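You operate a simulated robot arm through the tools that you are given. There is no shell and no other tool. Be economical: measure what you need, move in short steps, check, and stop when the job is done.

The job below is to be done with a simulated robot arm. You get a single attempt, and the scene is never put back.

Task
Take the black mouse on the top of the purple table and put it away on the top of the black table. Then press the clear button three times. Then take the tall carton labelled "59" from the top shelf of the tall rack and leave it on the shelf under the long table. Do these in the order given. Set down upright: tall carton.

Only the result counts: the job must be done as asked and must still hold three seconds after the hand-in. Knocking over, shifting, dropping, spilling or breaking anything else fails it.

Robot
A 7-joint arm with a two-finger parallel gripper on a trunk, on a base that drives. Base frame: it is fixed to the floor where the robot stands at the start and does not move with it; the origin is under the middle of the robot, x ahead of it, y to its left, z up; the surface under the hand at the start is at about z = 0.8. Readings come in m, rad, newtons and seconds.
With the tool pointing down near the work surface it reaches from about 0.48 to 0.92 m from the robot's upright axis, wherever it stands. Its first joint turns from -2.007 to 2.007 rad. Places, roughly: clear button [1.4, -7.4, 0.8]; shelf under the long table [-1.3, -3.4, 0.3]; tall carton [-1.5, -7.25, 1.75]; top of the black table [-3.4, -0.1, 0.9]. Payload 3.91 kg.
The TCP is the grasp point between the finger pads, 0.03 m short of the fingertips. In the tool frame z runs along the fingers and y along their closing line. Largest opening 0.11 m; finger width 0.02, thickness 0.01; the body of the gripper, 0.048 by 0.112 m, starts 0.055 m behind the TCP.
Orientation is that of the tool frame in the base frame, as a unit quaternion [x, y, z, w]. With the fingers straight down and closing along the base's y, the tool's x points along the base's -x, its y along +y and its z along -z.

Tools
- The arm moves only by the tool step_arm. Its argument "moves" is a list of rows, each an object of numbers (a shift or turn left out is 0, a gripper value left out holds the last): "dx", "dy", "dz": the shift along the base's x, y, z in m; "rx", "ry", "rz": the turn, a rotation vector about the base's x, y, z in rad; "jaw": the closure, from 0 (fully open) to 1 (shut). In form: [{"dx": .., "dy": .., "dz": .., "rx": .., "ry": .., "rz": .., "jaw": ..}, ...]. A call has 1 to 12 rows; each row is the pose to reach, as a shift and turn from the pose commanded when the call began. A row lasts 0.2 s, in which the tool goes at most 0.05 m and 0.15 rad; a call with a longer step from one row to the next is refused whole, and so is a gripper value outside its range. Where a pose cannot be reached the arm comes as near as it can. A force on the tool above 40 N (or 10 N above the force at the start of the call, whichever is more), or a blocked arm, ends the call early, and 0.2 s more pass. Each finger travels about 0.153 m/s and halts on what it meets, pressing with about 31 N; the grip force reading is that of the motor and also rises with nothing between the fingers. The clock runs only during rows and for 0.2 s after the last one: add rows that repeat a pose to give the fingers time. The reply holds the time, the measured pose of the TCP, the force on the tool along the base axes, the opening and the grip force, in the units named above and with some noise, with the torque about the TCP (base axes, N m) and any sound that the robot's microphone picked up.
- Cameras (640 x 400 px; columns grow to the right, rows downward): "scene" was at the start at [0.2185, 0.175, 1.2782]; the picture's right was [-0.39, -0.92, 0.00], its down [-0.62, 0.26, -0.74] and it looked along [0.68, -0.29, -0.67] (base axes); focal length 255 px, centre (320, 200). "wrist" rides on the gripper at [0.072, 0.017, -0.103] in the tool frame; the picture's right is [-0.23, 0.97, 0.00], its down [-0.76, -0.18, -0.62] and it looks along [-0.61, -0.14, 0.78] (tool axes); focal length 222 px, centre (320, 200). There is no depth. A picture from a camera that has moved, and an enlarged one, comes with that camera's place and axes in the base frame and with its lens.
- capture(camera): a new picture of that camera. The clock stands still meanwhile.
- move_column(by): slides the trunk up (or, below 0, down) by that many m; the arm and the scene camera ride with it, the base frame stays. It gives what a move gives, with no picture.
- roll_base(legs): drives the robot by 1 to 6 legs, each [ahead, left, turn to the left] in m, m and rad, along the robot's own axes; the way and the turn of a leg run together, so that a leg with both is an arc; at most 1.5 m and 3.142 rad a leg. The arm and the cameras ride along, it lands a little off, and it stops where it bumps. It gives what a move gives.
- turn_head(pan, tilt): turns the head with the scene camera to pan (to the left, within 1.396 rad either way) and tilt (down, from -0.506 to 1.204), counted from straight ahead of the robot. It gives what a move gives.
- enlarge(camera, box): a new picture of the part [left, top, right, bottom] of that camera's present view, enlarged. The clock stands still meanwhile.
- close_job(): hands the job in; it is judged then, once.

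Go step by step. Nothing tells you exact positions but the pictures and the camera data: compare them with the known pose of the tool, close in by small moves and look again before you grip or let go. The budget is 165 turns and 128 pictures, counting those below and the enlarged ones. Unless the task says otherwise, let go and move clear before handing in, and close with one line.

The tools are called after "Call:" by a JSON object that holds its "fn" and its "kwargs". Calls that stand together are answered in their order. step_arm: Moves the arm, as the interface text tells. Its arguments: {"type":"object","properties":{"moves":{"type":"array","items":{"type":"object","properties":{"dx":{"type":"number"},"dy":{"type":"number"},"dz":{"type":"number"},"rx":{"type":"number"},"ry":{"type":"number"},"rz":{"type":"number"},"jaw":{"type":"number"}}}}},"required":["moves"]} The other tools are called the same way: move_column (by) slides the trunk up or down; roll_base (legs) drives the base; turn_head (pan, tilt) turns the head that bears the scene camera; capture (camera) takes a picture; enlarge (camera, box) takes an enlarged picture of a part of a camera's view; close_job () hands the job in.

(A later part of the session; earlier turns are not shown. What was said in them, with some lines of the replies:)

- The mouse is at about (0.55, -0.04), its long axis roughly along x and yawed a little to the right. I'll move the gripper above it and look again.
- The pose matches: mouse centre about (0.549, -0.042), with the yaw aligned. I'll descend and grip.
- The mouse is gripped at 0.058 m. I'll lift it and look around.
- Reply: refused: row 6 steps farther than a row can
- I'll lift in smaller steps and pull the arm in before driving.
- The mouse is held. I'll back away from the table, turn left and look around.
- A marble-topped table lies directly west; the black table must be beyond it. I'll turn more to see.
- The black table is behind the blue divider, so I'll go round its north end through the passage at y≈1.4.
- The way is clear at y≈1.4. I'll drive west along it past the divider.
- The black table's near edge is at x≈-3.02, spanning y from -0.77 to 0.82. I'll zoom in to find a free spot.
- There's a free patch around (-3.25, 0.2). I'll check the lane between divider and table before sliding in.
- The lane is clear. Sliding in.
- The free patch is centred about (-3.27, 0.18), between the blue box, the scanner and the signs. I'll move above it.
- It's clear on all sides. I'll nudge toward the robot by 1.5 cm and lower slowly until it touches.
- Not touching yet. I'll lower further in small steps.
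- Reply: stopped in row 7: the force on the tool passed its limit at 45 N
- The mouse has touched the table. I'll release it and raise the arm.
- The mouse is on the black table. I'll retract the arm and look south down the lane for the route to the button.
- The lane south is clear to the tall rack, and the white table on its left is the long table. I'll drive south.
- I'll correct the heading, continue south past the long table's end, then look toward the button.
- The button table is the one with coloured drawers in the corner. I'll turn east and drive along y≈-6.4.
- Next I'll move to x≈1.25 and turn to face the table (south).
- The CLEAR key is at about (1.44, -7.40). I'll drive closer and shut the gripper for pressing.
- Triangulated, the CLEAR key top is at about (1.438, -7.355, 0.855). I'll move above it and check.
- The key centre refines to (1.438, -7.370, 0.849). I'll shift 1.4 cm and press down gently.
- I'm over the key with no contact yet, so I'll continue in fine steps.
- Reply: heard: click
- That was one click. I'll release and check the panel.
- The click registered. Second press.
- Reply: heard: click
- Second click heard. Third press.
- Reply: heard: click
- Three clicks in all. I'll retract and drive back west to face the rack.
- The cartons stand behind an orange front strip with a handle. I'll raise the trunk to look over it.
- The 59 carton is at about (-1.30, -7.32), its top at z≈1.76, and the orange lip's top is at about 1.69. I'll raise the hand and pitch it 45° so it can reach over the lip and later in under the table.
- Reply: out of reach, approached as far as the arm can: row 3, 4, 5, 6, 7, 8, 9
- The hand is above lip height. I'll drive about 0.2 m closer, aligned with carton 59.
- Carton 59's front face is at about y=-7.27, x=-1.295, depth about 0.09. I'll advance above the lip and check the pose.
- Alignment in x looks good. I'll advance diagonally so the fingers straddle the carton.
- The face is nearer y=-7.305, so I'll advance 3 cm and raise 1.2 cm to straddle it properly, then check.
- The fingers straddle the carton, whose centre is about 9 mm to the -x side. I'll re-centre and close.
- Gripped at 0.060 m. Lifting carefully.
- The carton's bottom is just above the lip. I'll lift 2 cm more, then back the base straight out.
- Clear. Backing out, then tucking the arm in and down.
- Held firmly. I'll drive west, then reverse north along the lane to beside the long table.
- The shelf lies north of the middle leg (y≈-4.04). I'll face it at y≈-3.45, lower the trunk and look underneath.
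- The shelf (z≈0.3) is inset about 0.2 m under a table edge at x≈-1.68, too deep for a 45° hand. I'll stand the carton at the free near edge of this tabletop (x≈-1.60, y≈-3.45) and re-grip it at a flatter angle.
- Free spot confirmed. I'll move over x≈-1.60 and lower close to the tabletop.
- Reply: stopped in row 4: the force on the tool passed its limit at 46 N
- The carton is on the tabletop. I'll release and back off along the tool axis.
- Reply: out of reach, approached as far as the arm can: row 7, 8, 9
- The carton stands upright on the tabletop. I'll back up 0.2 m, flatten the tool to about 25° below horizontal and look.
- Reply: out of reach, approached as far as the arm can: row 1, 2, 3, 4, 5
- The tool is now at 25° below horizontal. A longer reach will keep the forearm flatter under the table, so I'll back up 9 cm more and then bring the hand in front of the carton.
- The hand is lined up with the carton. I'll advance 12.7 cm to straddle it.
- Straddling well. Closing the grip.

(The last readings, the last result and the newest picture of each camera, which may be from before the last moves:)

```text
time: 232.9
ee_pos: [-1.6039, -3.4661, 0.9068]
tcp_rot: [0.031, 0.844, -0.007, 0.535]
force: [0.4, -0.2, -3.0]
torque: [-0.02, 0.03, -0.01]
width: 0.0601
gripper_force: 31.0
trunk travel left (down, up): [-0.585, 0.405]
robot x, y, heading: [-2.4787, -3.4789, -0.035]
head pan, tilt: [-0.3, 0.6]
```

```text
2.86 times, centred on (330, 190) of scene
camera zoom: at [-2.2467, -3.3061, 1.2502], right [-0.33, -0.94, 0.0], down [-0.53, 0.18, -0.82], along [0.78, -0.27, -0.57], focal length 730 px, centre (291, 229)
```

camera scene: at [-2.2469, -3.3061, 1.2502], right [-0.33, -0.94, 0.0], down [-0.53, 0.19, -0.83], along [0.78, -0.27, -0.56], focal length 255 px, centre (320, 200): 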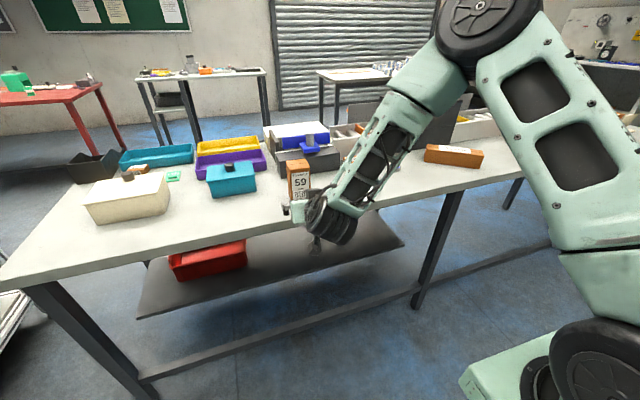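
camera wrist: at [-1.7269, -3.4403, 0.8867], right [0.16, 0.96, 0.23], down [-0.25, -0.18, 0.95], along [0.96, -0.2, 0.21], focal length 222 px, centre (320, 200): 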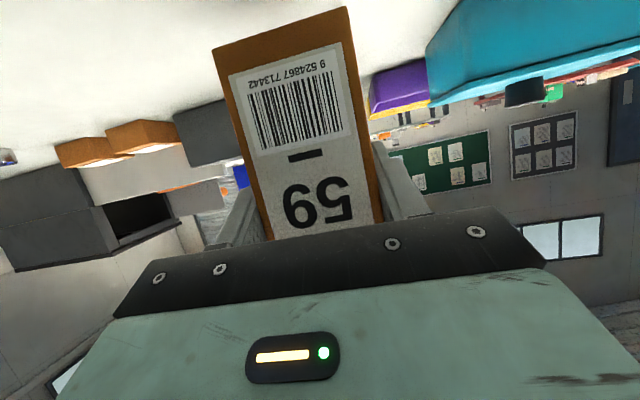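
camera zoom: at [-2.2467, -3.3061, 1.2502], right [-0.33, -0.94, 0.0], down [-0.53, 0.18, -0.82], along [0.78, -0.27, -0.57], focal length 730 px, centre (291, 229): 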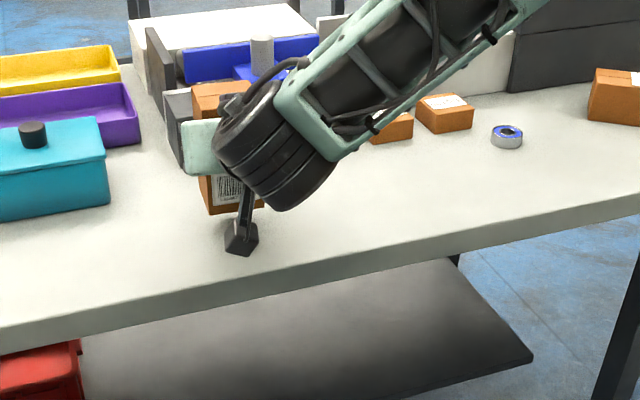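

Held and lifted. I'll retract the arm, back up a little, and lower the trunk.

Call:
{"fn": "step_arm", "kwargs": {"moves": [{"dz": 0.03, "dx": -0.01}, {"dz": 0.06, "dx": -0.03}, {"dz": 0.085, "dx": -0.06}, {"dz": 0.105, "dx": -0.095}, {"dz": 0.115, "dx": -0.13}, {"dz": 0.115, "dx": -0.16}, {"dz": 0.115, "dx": -0.16}]}}

Call:
{"fn": "roll_base", "kwargs": {"legs": [[-0.14, 0, 0]]}}

Call:
{"fn": "capture", "kwargs": {"camera": "scene"}}

```text
time: 234.5
ee_pos: [-1.7657, -3.4639, 1.0222]
tcp_rot: [0.032, 0.844, -0.009, 0.535]
force: [-0.3, -0.9, -3.9]
torque: [0.02, 0.05, -0.01]
width: 0.0604
gripper_force: 31.5
trunk travel left (down, up): [-0.585, 0.405]
robot x, y, heading: [-2.4806, -3.48, -0.036]
head pan, tilt: [-0.3, 0.6]
```

```text
time: 235.8
ee_pos: [-1.9051, -3.4595, 1.0225]
tcp_rot: [0.031, 0.844, -0.008, 0.535]
force: [0.2, 0.5, -4.1]
torque: [0.02, -0.01, -0.02]
width: 0.0601
gripper_force: 30.8
trunk travel left (down, up): [-0.585, 0.405]
robot x, y, heading: [-2.6168, -3.4781, -0.039]
head pan, tilt: [-0.3, 0.6]
```

```text
57 pictures are left
camera scene: at [-2.3871, -3.3014, 1.2502], right [-0.33, -0.94, 0.0], down [-0.53, 0.18, -0.82], along [0.78, -0.27, -0.57], focal length 255 px, centre (320, 200)
```

scene: 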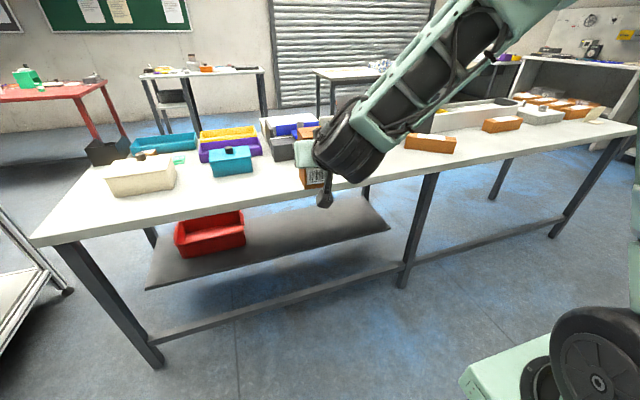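

Carton and arm are clear of the table edge (x≈-1.68). I'll lower the trunk fully.

Call:
{"fn": "move_column", "kwargs": {"by": -0.58}}

Call:
{"fn": "turn_head", "kwargs": {"pan": -0.2, "tilt": 0.2}}

Call:
{"fn": "capture", "kwargs": {"camera": "scene"}}

Call:
{"fn": "capture", "kwargs": {"camera": "wrist"}}

```text
refused: -0.58 is not a number from -0.4 to 0.4
```

```text
time: 236.7
ee_pos: [-1.906, -3.4598, 1.0221]
tcp_rot: [0.032, 0.844, -0.008, 0.535]
force: [-0.6, -0.3, -3.4]
torque: [-0.01, 0.04, -0.02]
width: 0.06
gripper_force: 30.9
trunk travel left (down, up): [-0.585, 0.405]
robot x, y, heading: [-2.6183, -3.4726, -0.034]
head pan, tilt: [-0.201, 0.201]
```

```text
56 pictures are left
camera scene: at [-2.3799, -3.2941, 1.2869], right [-0.23, -0.97, 0.0], down [-0.19, 0.05, -0.98], along [0.95, -0.23, -0.2], focal length 255 px, centre (320, 200)
```

scene: 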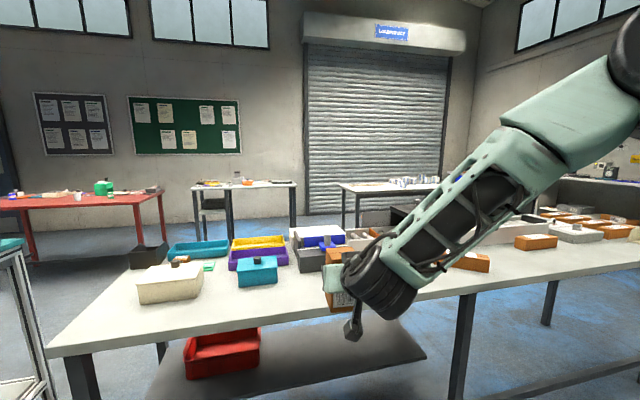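

```text
55 pictures are left
camera wrist: at [-2.0278, -3.4345, 1.002], right [0.16, 0.96, 0.23], down [-0.25, -0.18, 0.95], along [0.96, -0.2, 0.21], focal length 222 px, centre (320, 200)
```

wrist: 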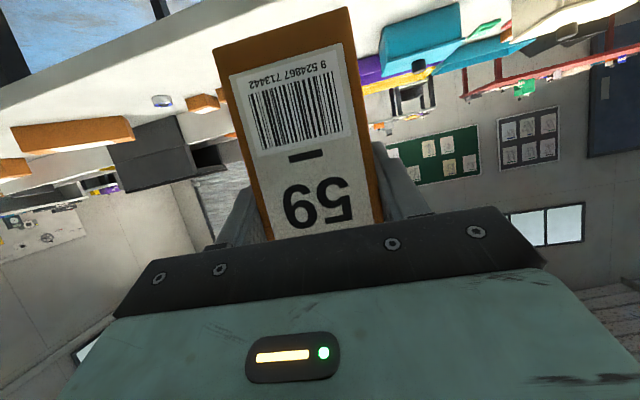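

Call:
{"fn": "move_column", "kwargs": {"by": -0.29}}

Call:
{"fn": "move_column", "kwargs": {"by": -0.29}}

Call:
{"fn": "capture", "kwargs": {"camera": "scene"}}

Call:
{"fn": "capture", "kwargs": {"camera": "wrist"}}

```text
time: 239.6
ee_pos: [-1.9051, -3.4604, 0.7312]
tcp_rot: [0.031, 0.844, -0.007, 0.535]
force: [0.5, 0.4, -3.1]
torque: [-0.01, 0.02, 0.01]
width: 0.0603
gripper_force: 31.1
trunk travel left (down, up): [-0.295, 0.695]
robot x, y, heading: [-2.6215, -3.4747, -0.03]
head pan, tilt: [-0.201, 0.201]
```

```text
time: 242.6
ee_pos: [-1.9047, -3.4589, 0.4419]
tcp_rot: [0.031, 0.844, -0.007, 0.535]
force: [0.6, -0.2, -3.2]
torque: [-0.02, 0.02, -0.01]
width: 0.0599
gripper_force: 31.2
trunk travel left (down, up): [-0.005, 0.985]
robot x, y, heading: [-2.6173, -3.4776, -0.03]
head pan, tilt: [-0.201, 0.201]
```

```text
54 pictures are left
camera scene: at [-2.38, -3.294, 0.707], right [-0.23, -0.97, 0.0], down [-0.19, 0.05, -0.98], along [0.95, -0.23, -0.2], focal length 255 px, centre (320, 200)
```

scene: 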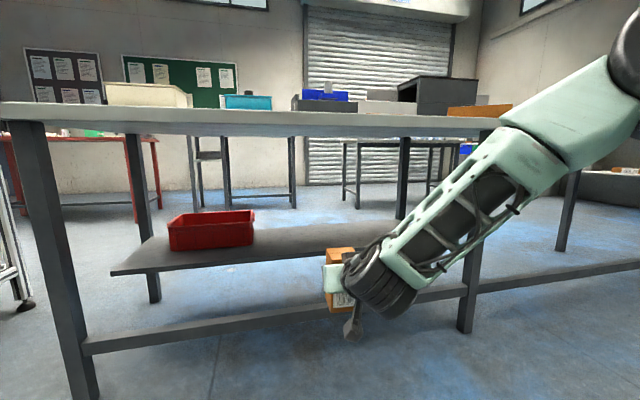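

```text
53 pictures are left
camera wrist: at [-2.0279, -3.4345, 0.422], right [0.16, 0.96, 0.23], down [-0.25, -0.18, 0.95], along [0.96, -0.2, 0.21], focal length 222 px, centre (320, 200)
```

wrist: 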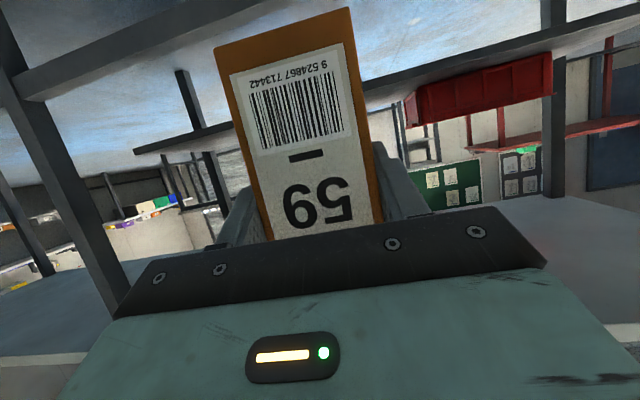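

The view under the table is good. I'll extend the arm halfway at constant height and check the elbow against the tabletop.

Call:
{"fn": "step_arm", "kwargs": {"moves": [{"dx": 0.04}, {"dx": 0.08}, {"dx": 0.12}, {"dx": 0.16}, {"dx": 0.16}]}}

Call:
{"fn": "capture", "kwargs": {"camera": "scene"}}

```text
time: 243.8
ee_pos: [-1.7433, -3.457, 0.4399]
tcp_rot: [0.032, 0.844, -0.009, 0.535]
force: [0.2, 0.0, -3.4]
torque: [0.01, 0.04, 0.02]
width: 0.0597
gripper_force: 30.3
trunk travel left (down, up): [-0.005, 0.985]
robot x, y, heading: [-2.6175, -3.4731, -0.036]
head pan, tilt: [-0.201, 0.201]
```

```text
52 pictures are left
camera scene: at [-2.38, -3.294, 0.7069], right [-0.23, -0.97, 0.0], down [-0.19, 0.05, -0.98], along [0.95, -0.23, -0.2], focal length 255 px, centre (320, 200)
```

scene: 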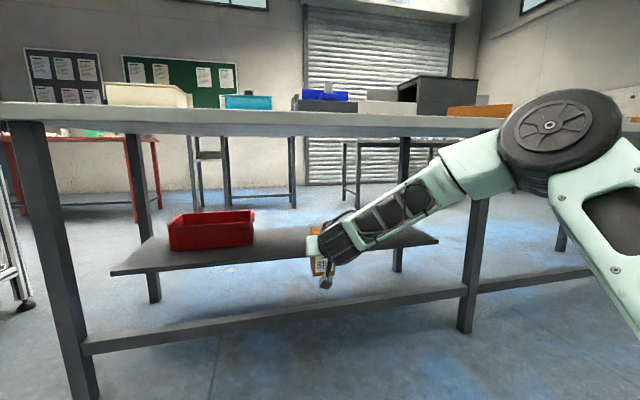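

The elbow comes down as the arm stretches. I'll extend another 12 cm.

Call:
{"fn": "step_arm", "kwargs": {"moves": [{"dx": 0.04}, {"dx": 0.08}, {"dx": 0.12}, {"dx": 0.12}]}}

Call:
{"fn": "capture", "kwargs": {"camera": "scene"}}

```text
time: 244.8
ee_pos: [-1.6264, -3.4568, 0.4418]
tcp_rot: [0.03, 0.844, -0.007, 0.536]
force: [0.1, 0.9, -2.9]
torque: [0.01, -0.01, 0.0]
width: 0.0599
gripper_force: 30.5
trunk travel left (down, up): [-0.005, 0.985]
robot x, y, heading: [-2.6177, -3.4748, -0.027]
head pan, tilt: [-0.201, 0.201]
```

```text
51 pictures are left
camera scene: at [-2.38, -3.294, 0.7069], right [-0.23, -0.97, 0.0], down [-0.19, 0.05, -0.98], along [0.95, -0.23, -0.2], focal length 255 px, centre (320, 200)
```

scene: 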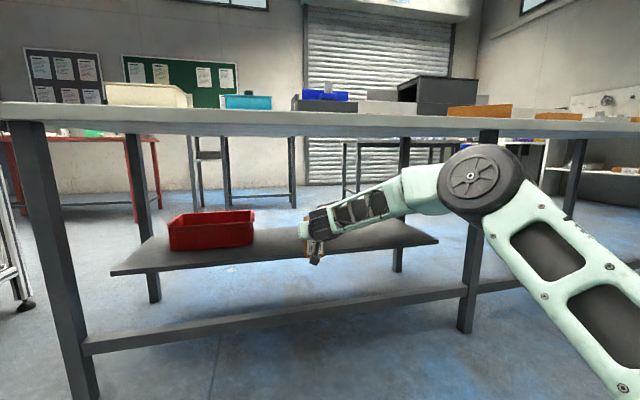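

The elbow is now below the tabletop underside. I'll extend 5 cm more, then roll forward 12 cm and check.

Call:
{"fn": "step_arm", "kwargs": {"moves": [{"dx": 0.03}, {"dx": 0.05}, {"dx": 0.05}]}}

Call:
{"fn": "roll_base", "kwargs": {"legs": [[0.12, 0, 0]]}}

Call:
{"fn": "capture", "kwargs": {"camera": "scene"}}

Call:
{"fn": "capture", "kwargs": {"camera": "wrist"}}

```text
time: 245.6
ee_pos: [-1.5756, -3.457, 0.4386]
tcp_rot: [0.031, 0.845, -0.008, 0.535]
force: [0.7, -0.2, -2.9]
torque: [0.0, -0.01, 0.01]
width: 0.0598
gripper_force: 31.0
trunk travel left (down, up): [-0.005, 0.985]
robot x, y, heading: [-2.6184, -3.4731, -0.033]
head pan, tilt: [-0.201, 0.201]
```

```text
time: 246.8
ee_pos: [-1.4567, -3.4639, 0.4402]
tcp_rot: [0.033, 0.844, -0.009, 0.535]
force: [-0.5, 0.3, -3.1]
torque: [0.01, 0.05, -0.01]
width: 0.0598
gripper_force: 30.8
trunk travel left (down, up): [-0.005, 0.985]
robot x, y, heading: [-2.5018, -3.4804, -0.035]
head pan, tilt: [-0.201, 0.201]
```

```text
50 pictures are left
camera scene: at [-2.2617, -3.2986, 0.7069], right [-0.23, -0.97, 0.0], down [-0.19, 0.05, -0.98], along [0.95, -0.23, -0.2], focal length 255 px, centre (320, 200)
```

scene: 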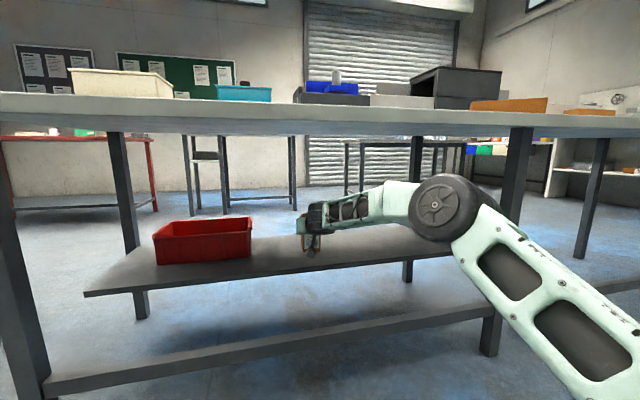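

```text
49 pictures are left
camera wrist: at [-1.5806, -3.4386, 0.4198], right [0.16, 0.96, 0.23], down [-0.25, -0.18, 0.95], along [0.96, -0.21, 0.21], focal length 222 px, centre (320, 200)
```

wrist: 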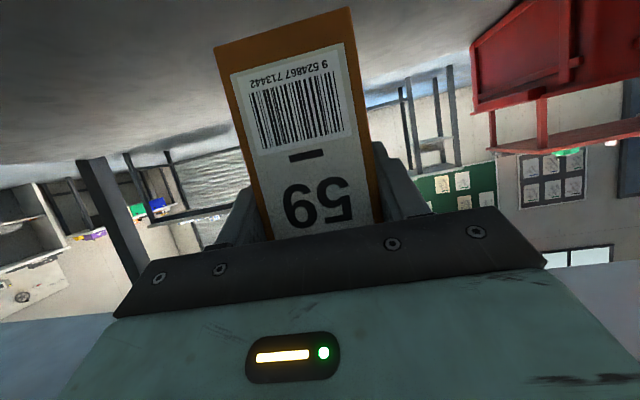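

The arm sits under the table with room to spare. Rolling forward 6 cm more, then zooming in.

Call:
{"fn": "roll_base", "kwargs": {"legs": [[0.06, 0, 0]]}}

Call:
{"fn": "enlarge", "kwargs": {"camera": "scene", "box": [220, 150, 460, 310]}}

```text
time: 247.8
ee_pos: [-1.3977, -3.4658, 0.4395]
tcp_rot: [0.032, 0.844, -0.008, 0.536]
force: [0.6, -0.4, -3.2]
torque: [0.0, 0.03, -0.02]
width: 0.0599
gripper_force: 30.7
trunk travel left (down, up): [-0.005, 0.985]
robot x, y, heading: [-2.4427, -3.4789, -0.038]
head pan, tilt: [-0.201, 0.201]
```

```text
2.50 times, centred on (340, 230) of scene
camera zoom: at [-2.2018, -3.3004, 0.7069], right [-0.23, -0.97, 0.0], down [-0.19, 0.05, -0.98], along [0.95, -0.23, -0.2], focal length 638 px, centre (270, 125)
```

zoom: 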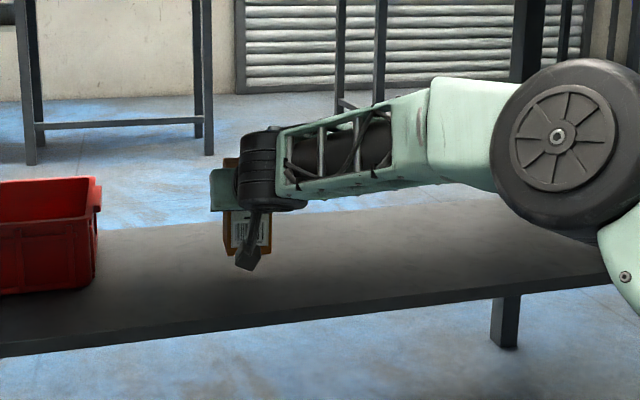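

The carton is over the shelf. I'll lower in small steps until it touches.

Call:
{"fn": "step_arm", "kwargs": {"moves": [{"dz": -0.015}, {"dz": -0.025}, {"dz": -0.032}, {"dz": -0.038}, {"dz": -0.042}, {"dz": -0.046}, {"dz": -0.05}, {"dz": -0.054}, {"dz": -0.058}, {"dz": -0.062}]}}

Call:
{"fn": "enlarge", "kwargs": {"camera": "scene", "box": [220, 150, 460, 310]}}

Call:
{"fn": "capture", "kwargs": {"camera": "wrist"}}

```text
time: 250.0
ee_pos: [-1.3982, -3.4643, 0.3837]
tcp_rot: [0.032, 0.842, -0.008, 0.538]
force: [-3.5, -1.4, 29.3]
torque: [-0.67, 0.12, 0.14]
width: 0.0601
gripper_force: 30.8
trunk travel left (down, up): [-0.005, 0.985]
robot x, y, heading: [-2.4435, -3.4819, -0.04]
head pan, tilt: [-0.201, 0.201]
```

```text
2.50 times, centred on (340, 230) of scene
camera zoom: at [-2.2027, -3.3004, 0.7075], right [-0.23, -0.97, 0.0], down [-0.19, 0.05, -0.98], along [0.95, -0.23, -0.2], focal length 638 px, centre (270, 125)
```

zoom: 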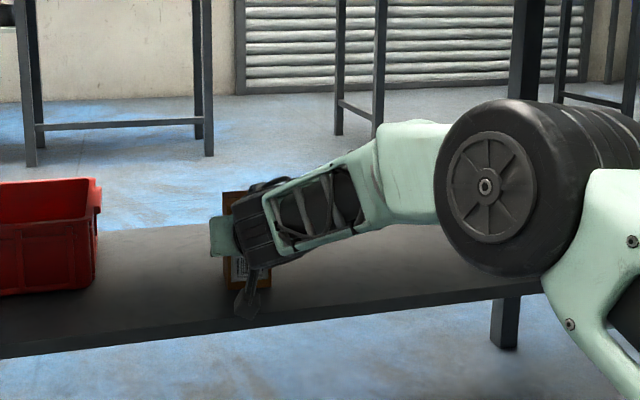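

```text
46 pictures are left
camera wrist: at [-1.5195, -3.4388, 0.3617], right [0.16, 0.96, 0.23], down [-0.26, -0.18, 0.95], along [0.95, -0.21, 0.22], focal length 222 px, centre (320, 200)
```

wrist: 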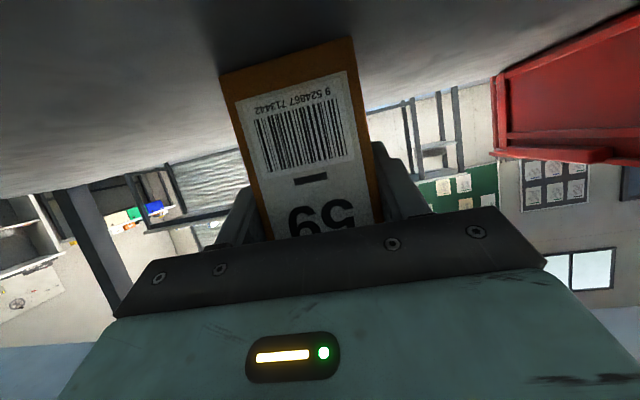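

Touchdown. I'll ease the pressure and open the jaws.

Call:
{"fn": "step_arm", "kwargs": {"moves": [{"dz": 0.004}, {"dz": 0.007}, {"dz": 0.007}, {"dz": 0.007, "jaw": 0.4}, {"dz": 0.007, "jaw": 0.2}, {"dz": 0.007, "jaw": 0}, {"dz": 0.007, "jaw": 0}, {"dz": 0.007, "jaw": 0}]}}

Call:
{"fn": "capture", "kwargs": {"camera": "wrist"}}

Call:
{"fn": "enlarge", "kwargs": {"camera": "scene", "box": [220, 150, 460, 310]}}

```text
time: 251.8
ee_pos: [-1.3976, -3.4638, 0.3838]
tcp_rot: [0.031, 0.844, -0.008, 0.536]
force: [0.2, -0.3, -0.4]
torque: [0.0, -0.01, 0.02]
width: 0.11
gripper_force: 0.1
trunk travel left (down, up): [-0.005, 0.985]
robot x, y, heading: [-2.4418, -3.482, -0.031]
head pan, tilt: [-0.201, 0.201]
```

```text
45 pictures are left
camera wrist: at [-1.5199, -3.4386, 0.3638], right [0.16, 0.96, 0.23], down [-0.25, -0.18, 0.95], along [0.96, -0.21, 0.21], focal length 222 px, centre (320, 200)
```

wrist: 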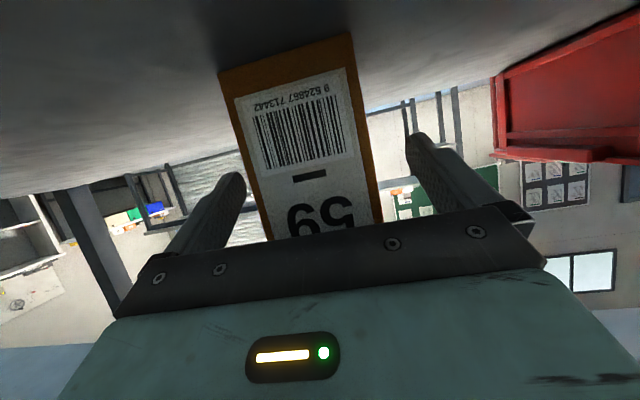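

```text
2.50 times, centred on (340, 230) of scene
camera zoom: at [-2.2019, -3.3004, 0.707], right [-0.23, -0.97, 0.0], down [-0.19, 0.05, -0.98], along [0.95, -0.23, -0.2], focal length 638 px, centre (270, 125)
```

zoom: 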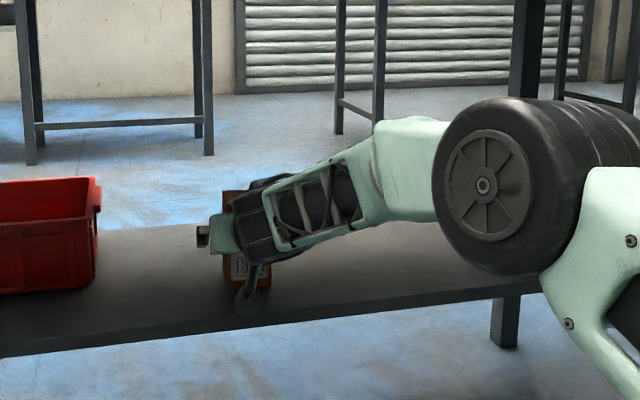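

Released and free-standing. Backing straight out.

Call:
{"fn": "roll_base", "kwargs": {"legs": [[-0.2, 0, 0]]}}

Call:
{"fn": "capture", "kwargs": {"camera": "wrist"}}

Call:
{"fn": "enlarge", "kwargs": {"camera": "scene", "box": [220, 150, 460, 310]}}

```text
time: 253.4
ee_pos: [-1.6003, -3.465, 0.3831]
tcp_rot: [0.034, 0.844, -0.01, 0.535]
force: [-0.5, -0.2, 0.1]
torque: [0.02, 0.03, -0.02]
width: 0.1099
gripper_force: 0.0
trunk travel left (down, up): [-0.005, 0.985]
robot x, y, heading: [-2.643, -3.4767, -0.037]
head pan, tilt: [-0.201, 0.201]
```

```text
43 pictures are left
camera wrist: at [-1.7225, -3.438, 0.3638], right [0.16, 0.96, 0.23], down [-0.25, -0.18, 0.95], along [0.95, -0.21, 0.21], focal length 222 px, centre (320, 200)
```

wrist: 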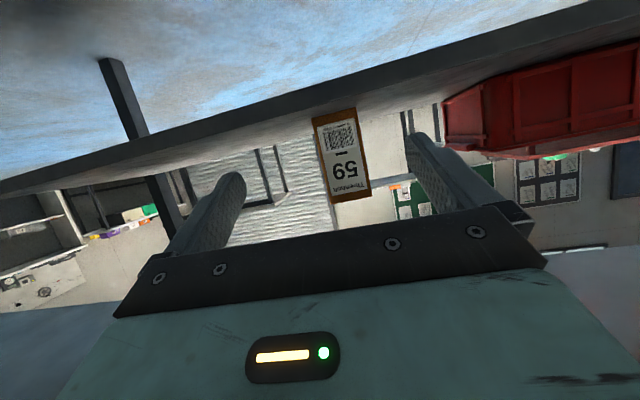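

```text
2.50 times, centred on (340, 230) of scene
camera zoom: at [-2.4034, -3.2945, 0.707], right [-0.24, -0.97, 0.0], down [-0.19, 0.05, -0.98], along [0.95, -0.24, -0.2], focal length 638 px, centre (270, 125)
```

zoom: 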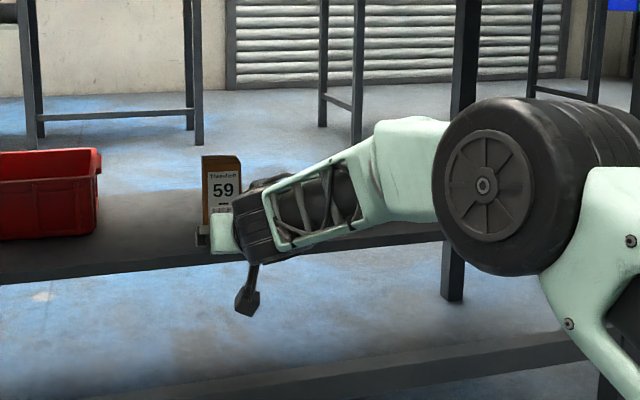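

The carton stands upright on the shelf. I'll withdraw the arm clear of the table and take a final look.

Call:
{"fn": "step_arm", "kwargs": {"moves": [{"dx": -0.04}, {"dx": -0.08}, {"dx": -0.12}, {"dx": -0.16}, {"dx": -0.2}, {"dx": -0.2}]}}

Call:
{"fn": "capture", "kwargs": {"camera": "scene"}}

```text
time: 254.8
ee_pos: [-1.8005, -3.4636, 0.3837]
tcp_rot: [0.035, 0.844, -0.01, 0.535]
force: [-0.3, 0.5, -0.1]
torque: [0.02, 0.01, 0.01]
width: 0.11
gripper_force: 0.0
trunk travel left (down, up): [-0.005, 0.985]
robot x, y, heading: [-2.6436, -3.4721, -0.043]
head pan, tilt: [-0.201, 0.201]
```

```text
41 pictures are left
camera scene: at [-2.4034, -3.2945, 0.707], right [-0.24, -0.97, 0.0], down [-0.19, 0.05, -0.98], along [0.95, -0.24, -0.2], focal length 255 px, centre (320, 200)
```

scene: 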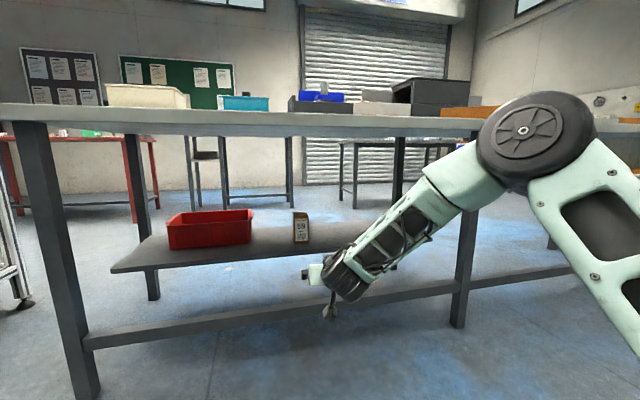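

The carton stands upright on the shelf under the long table and the arm is clear. Handing in.

Call:
{"fn": "close_job", "kwargs": {}}

```text
The job is handed in.
```

The job is handed in: the mouse is on the black table, CLEAR was pressed three times (a click heard each time, though the panel looked switched off and its display stayed blank), and carton 59 stands upright on the shelf under the long table.
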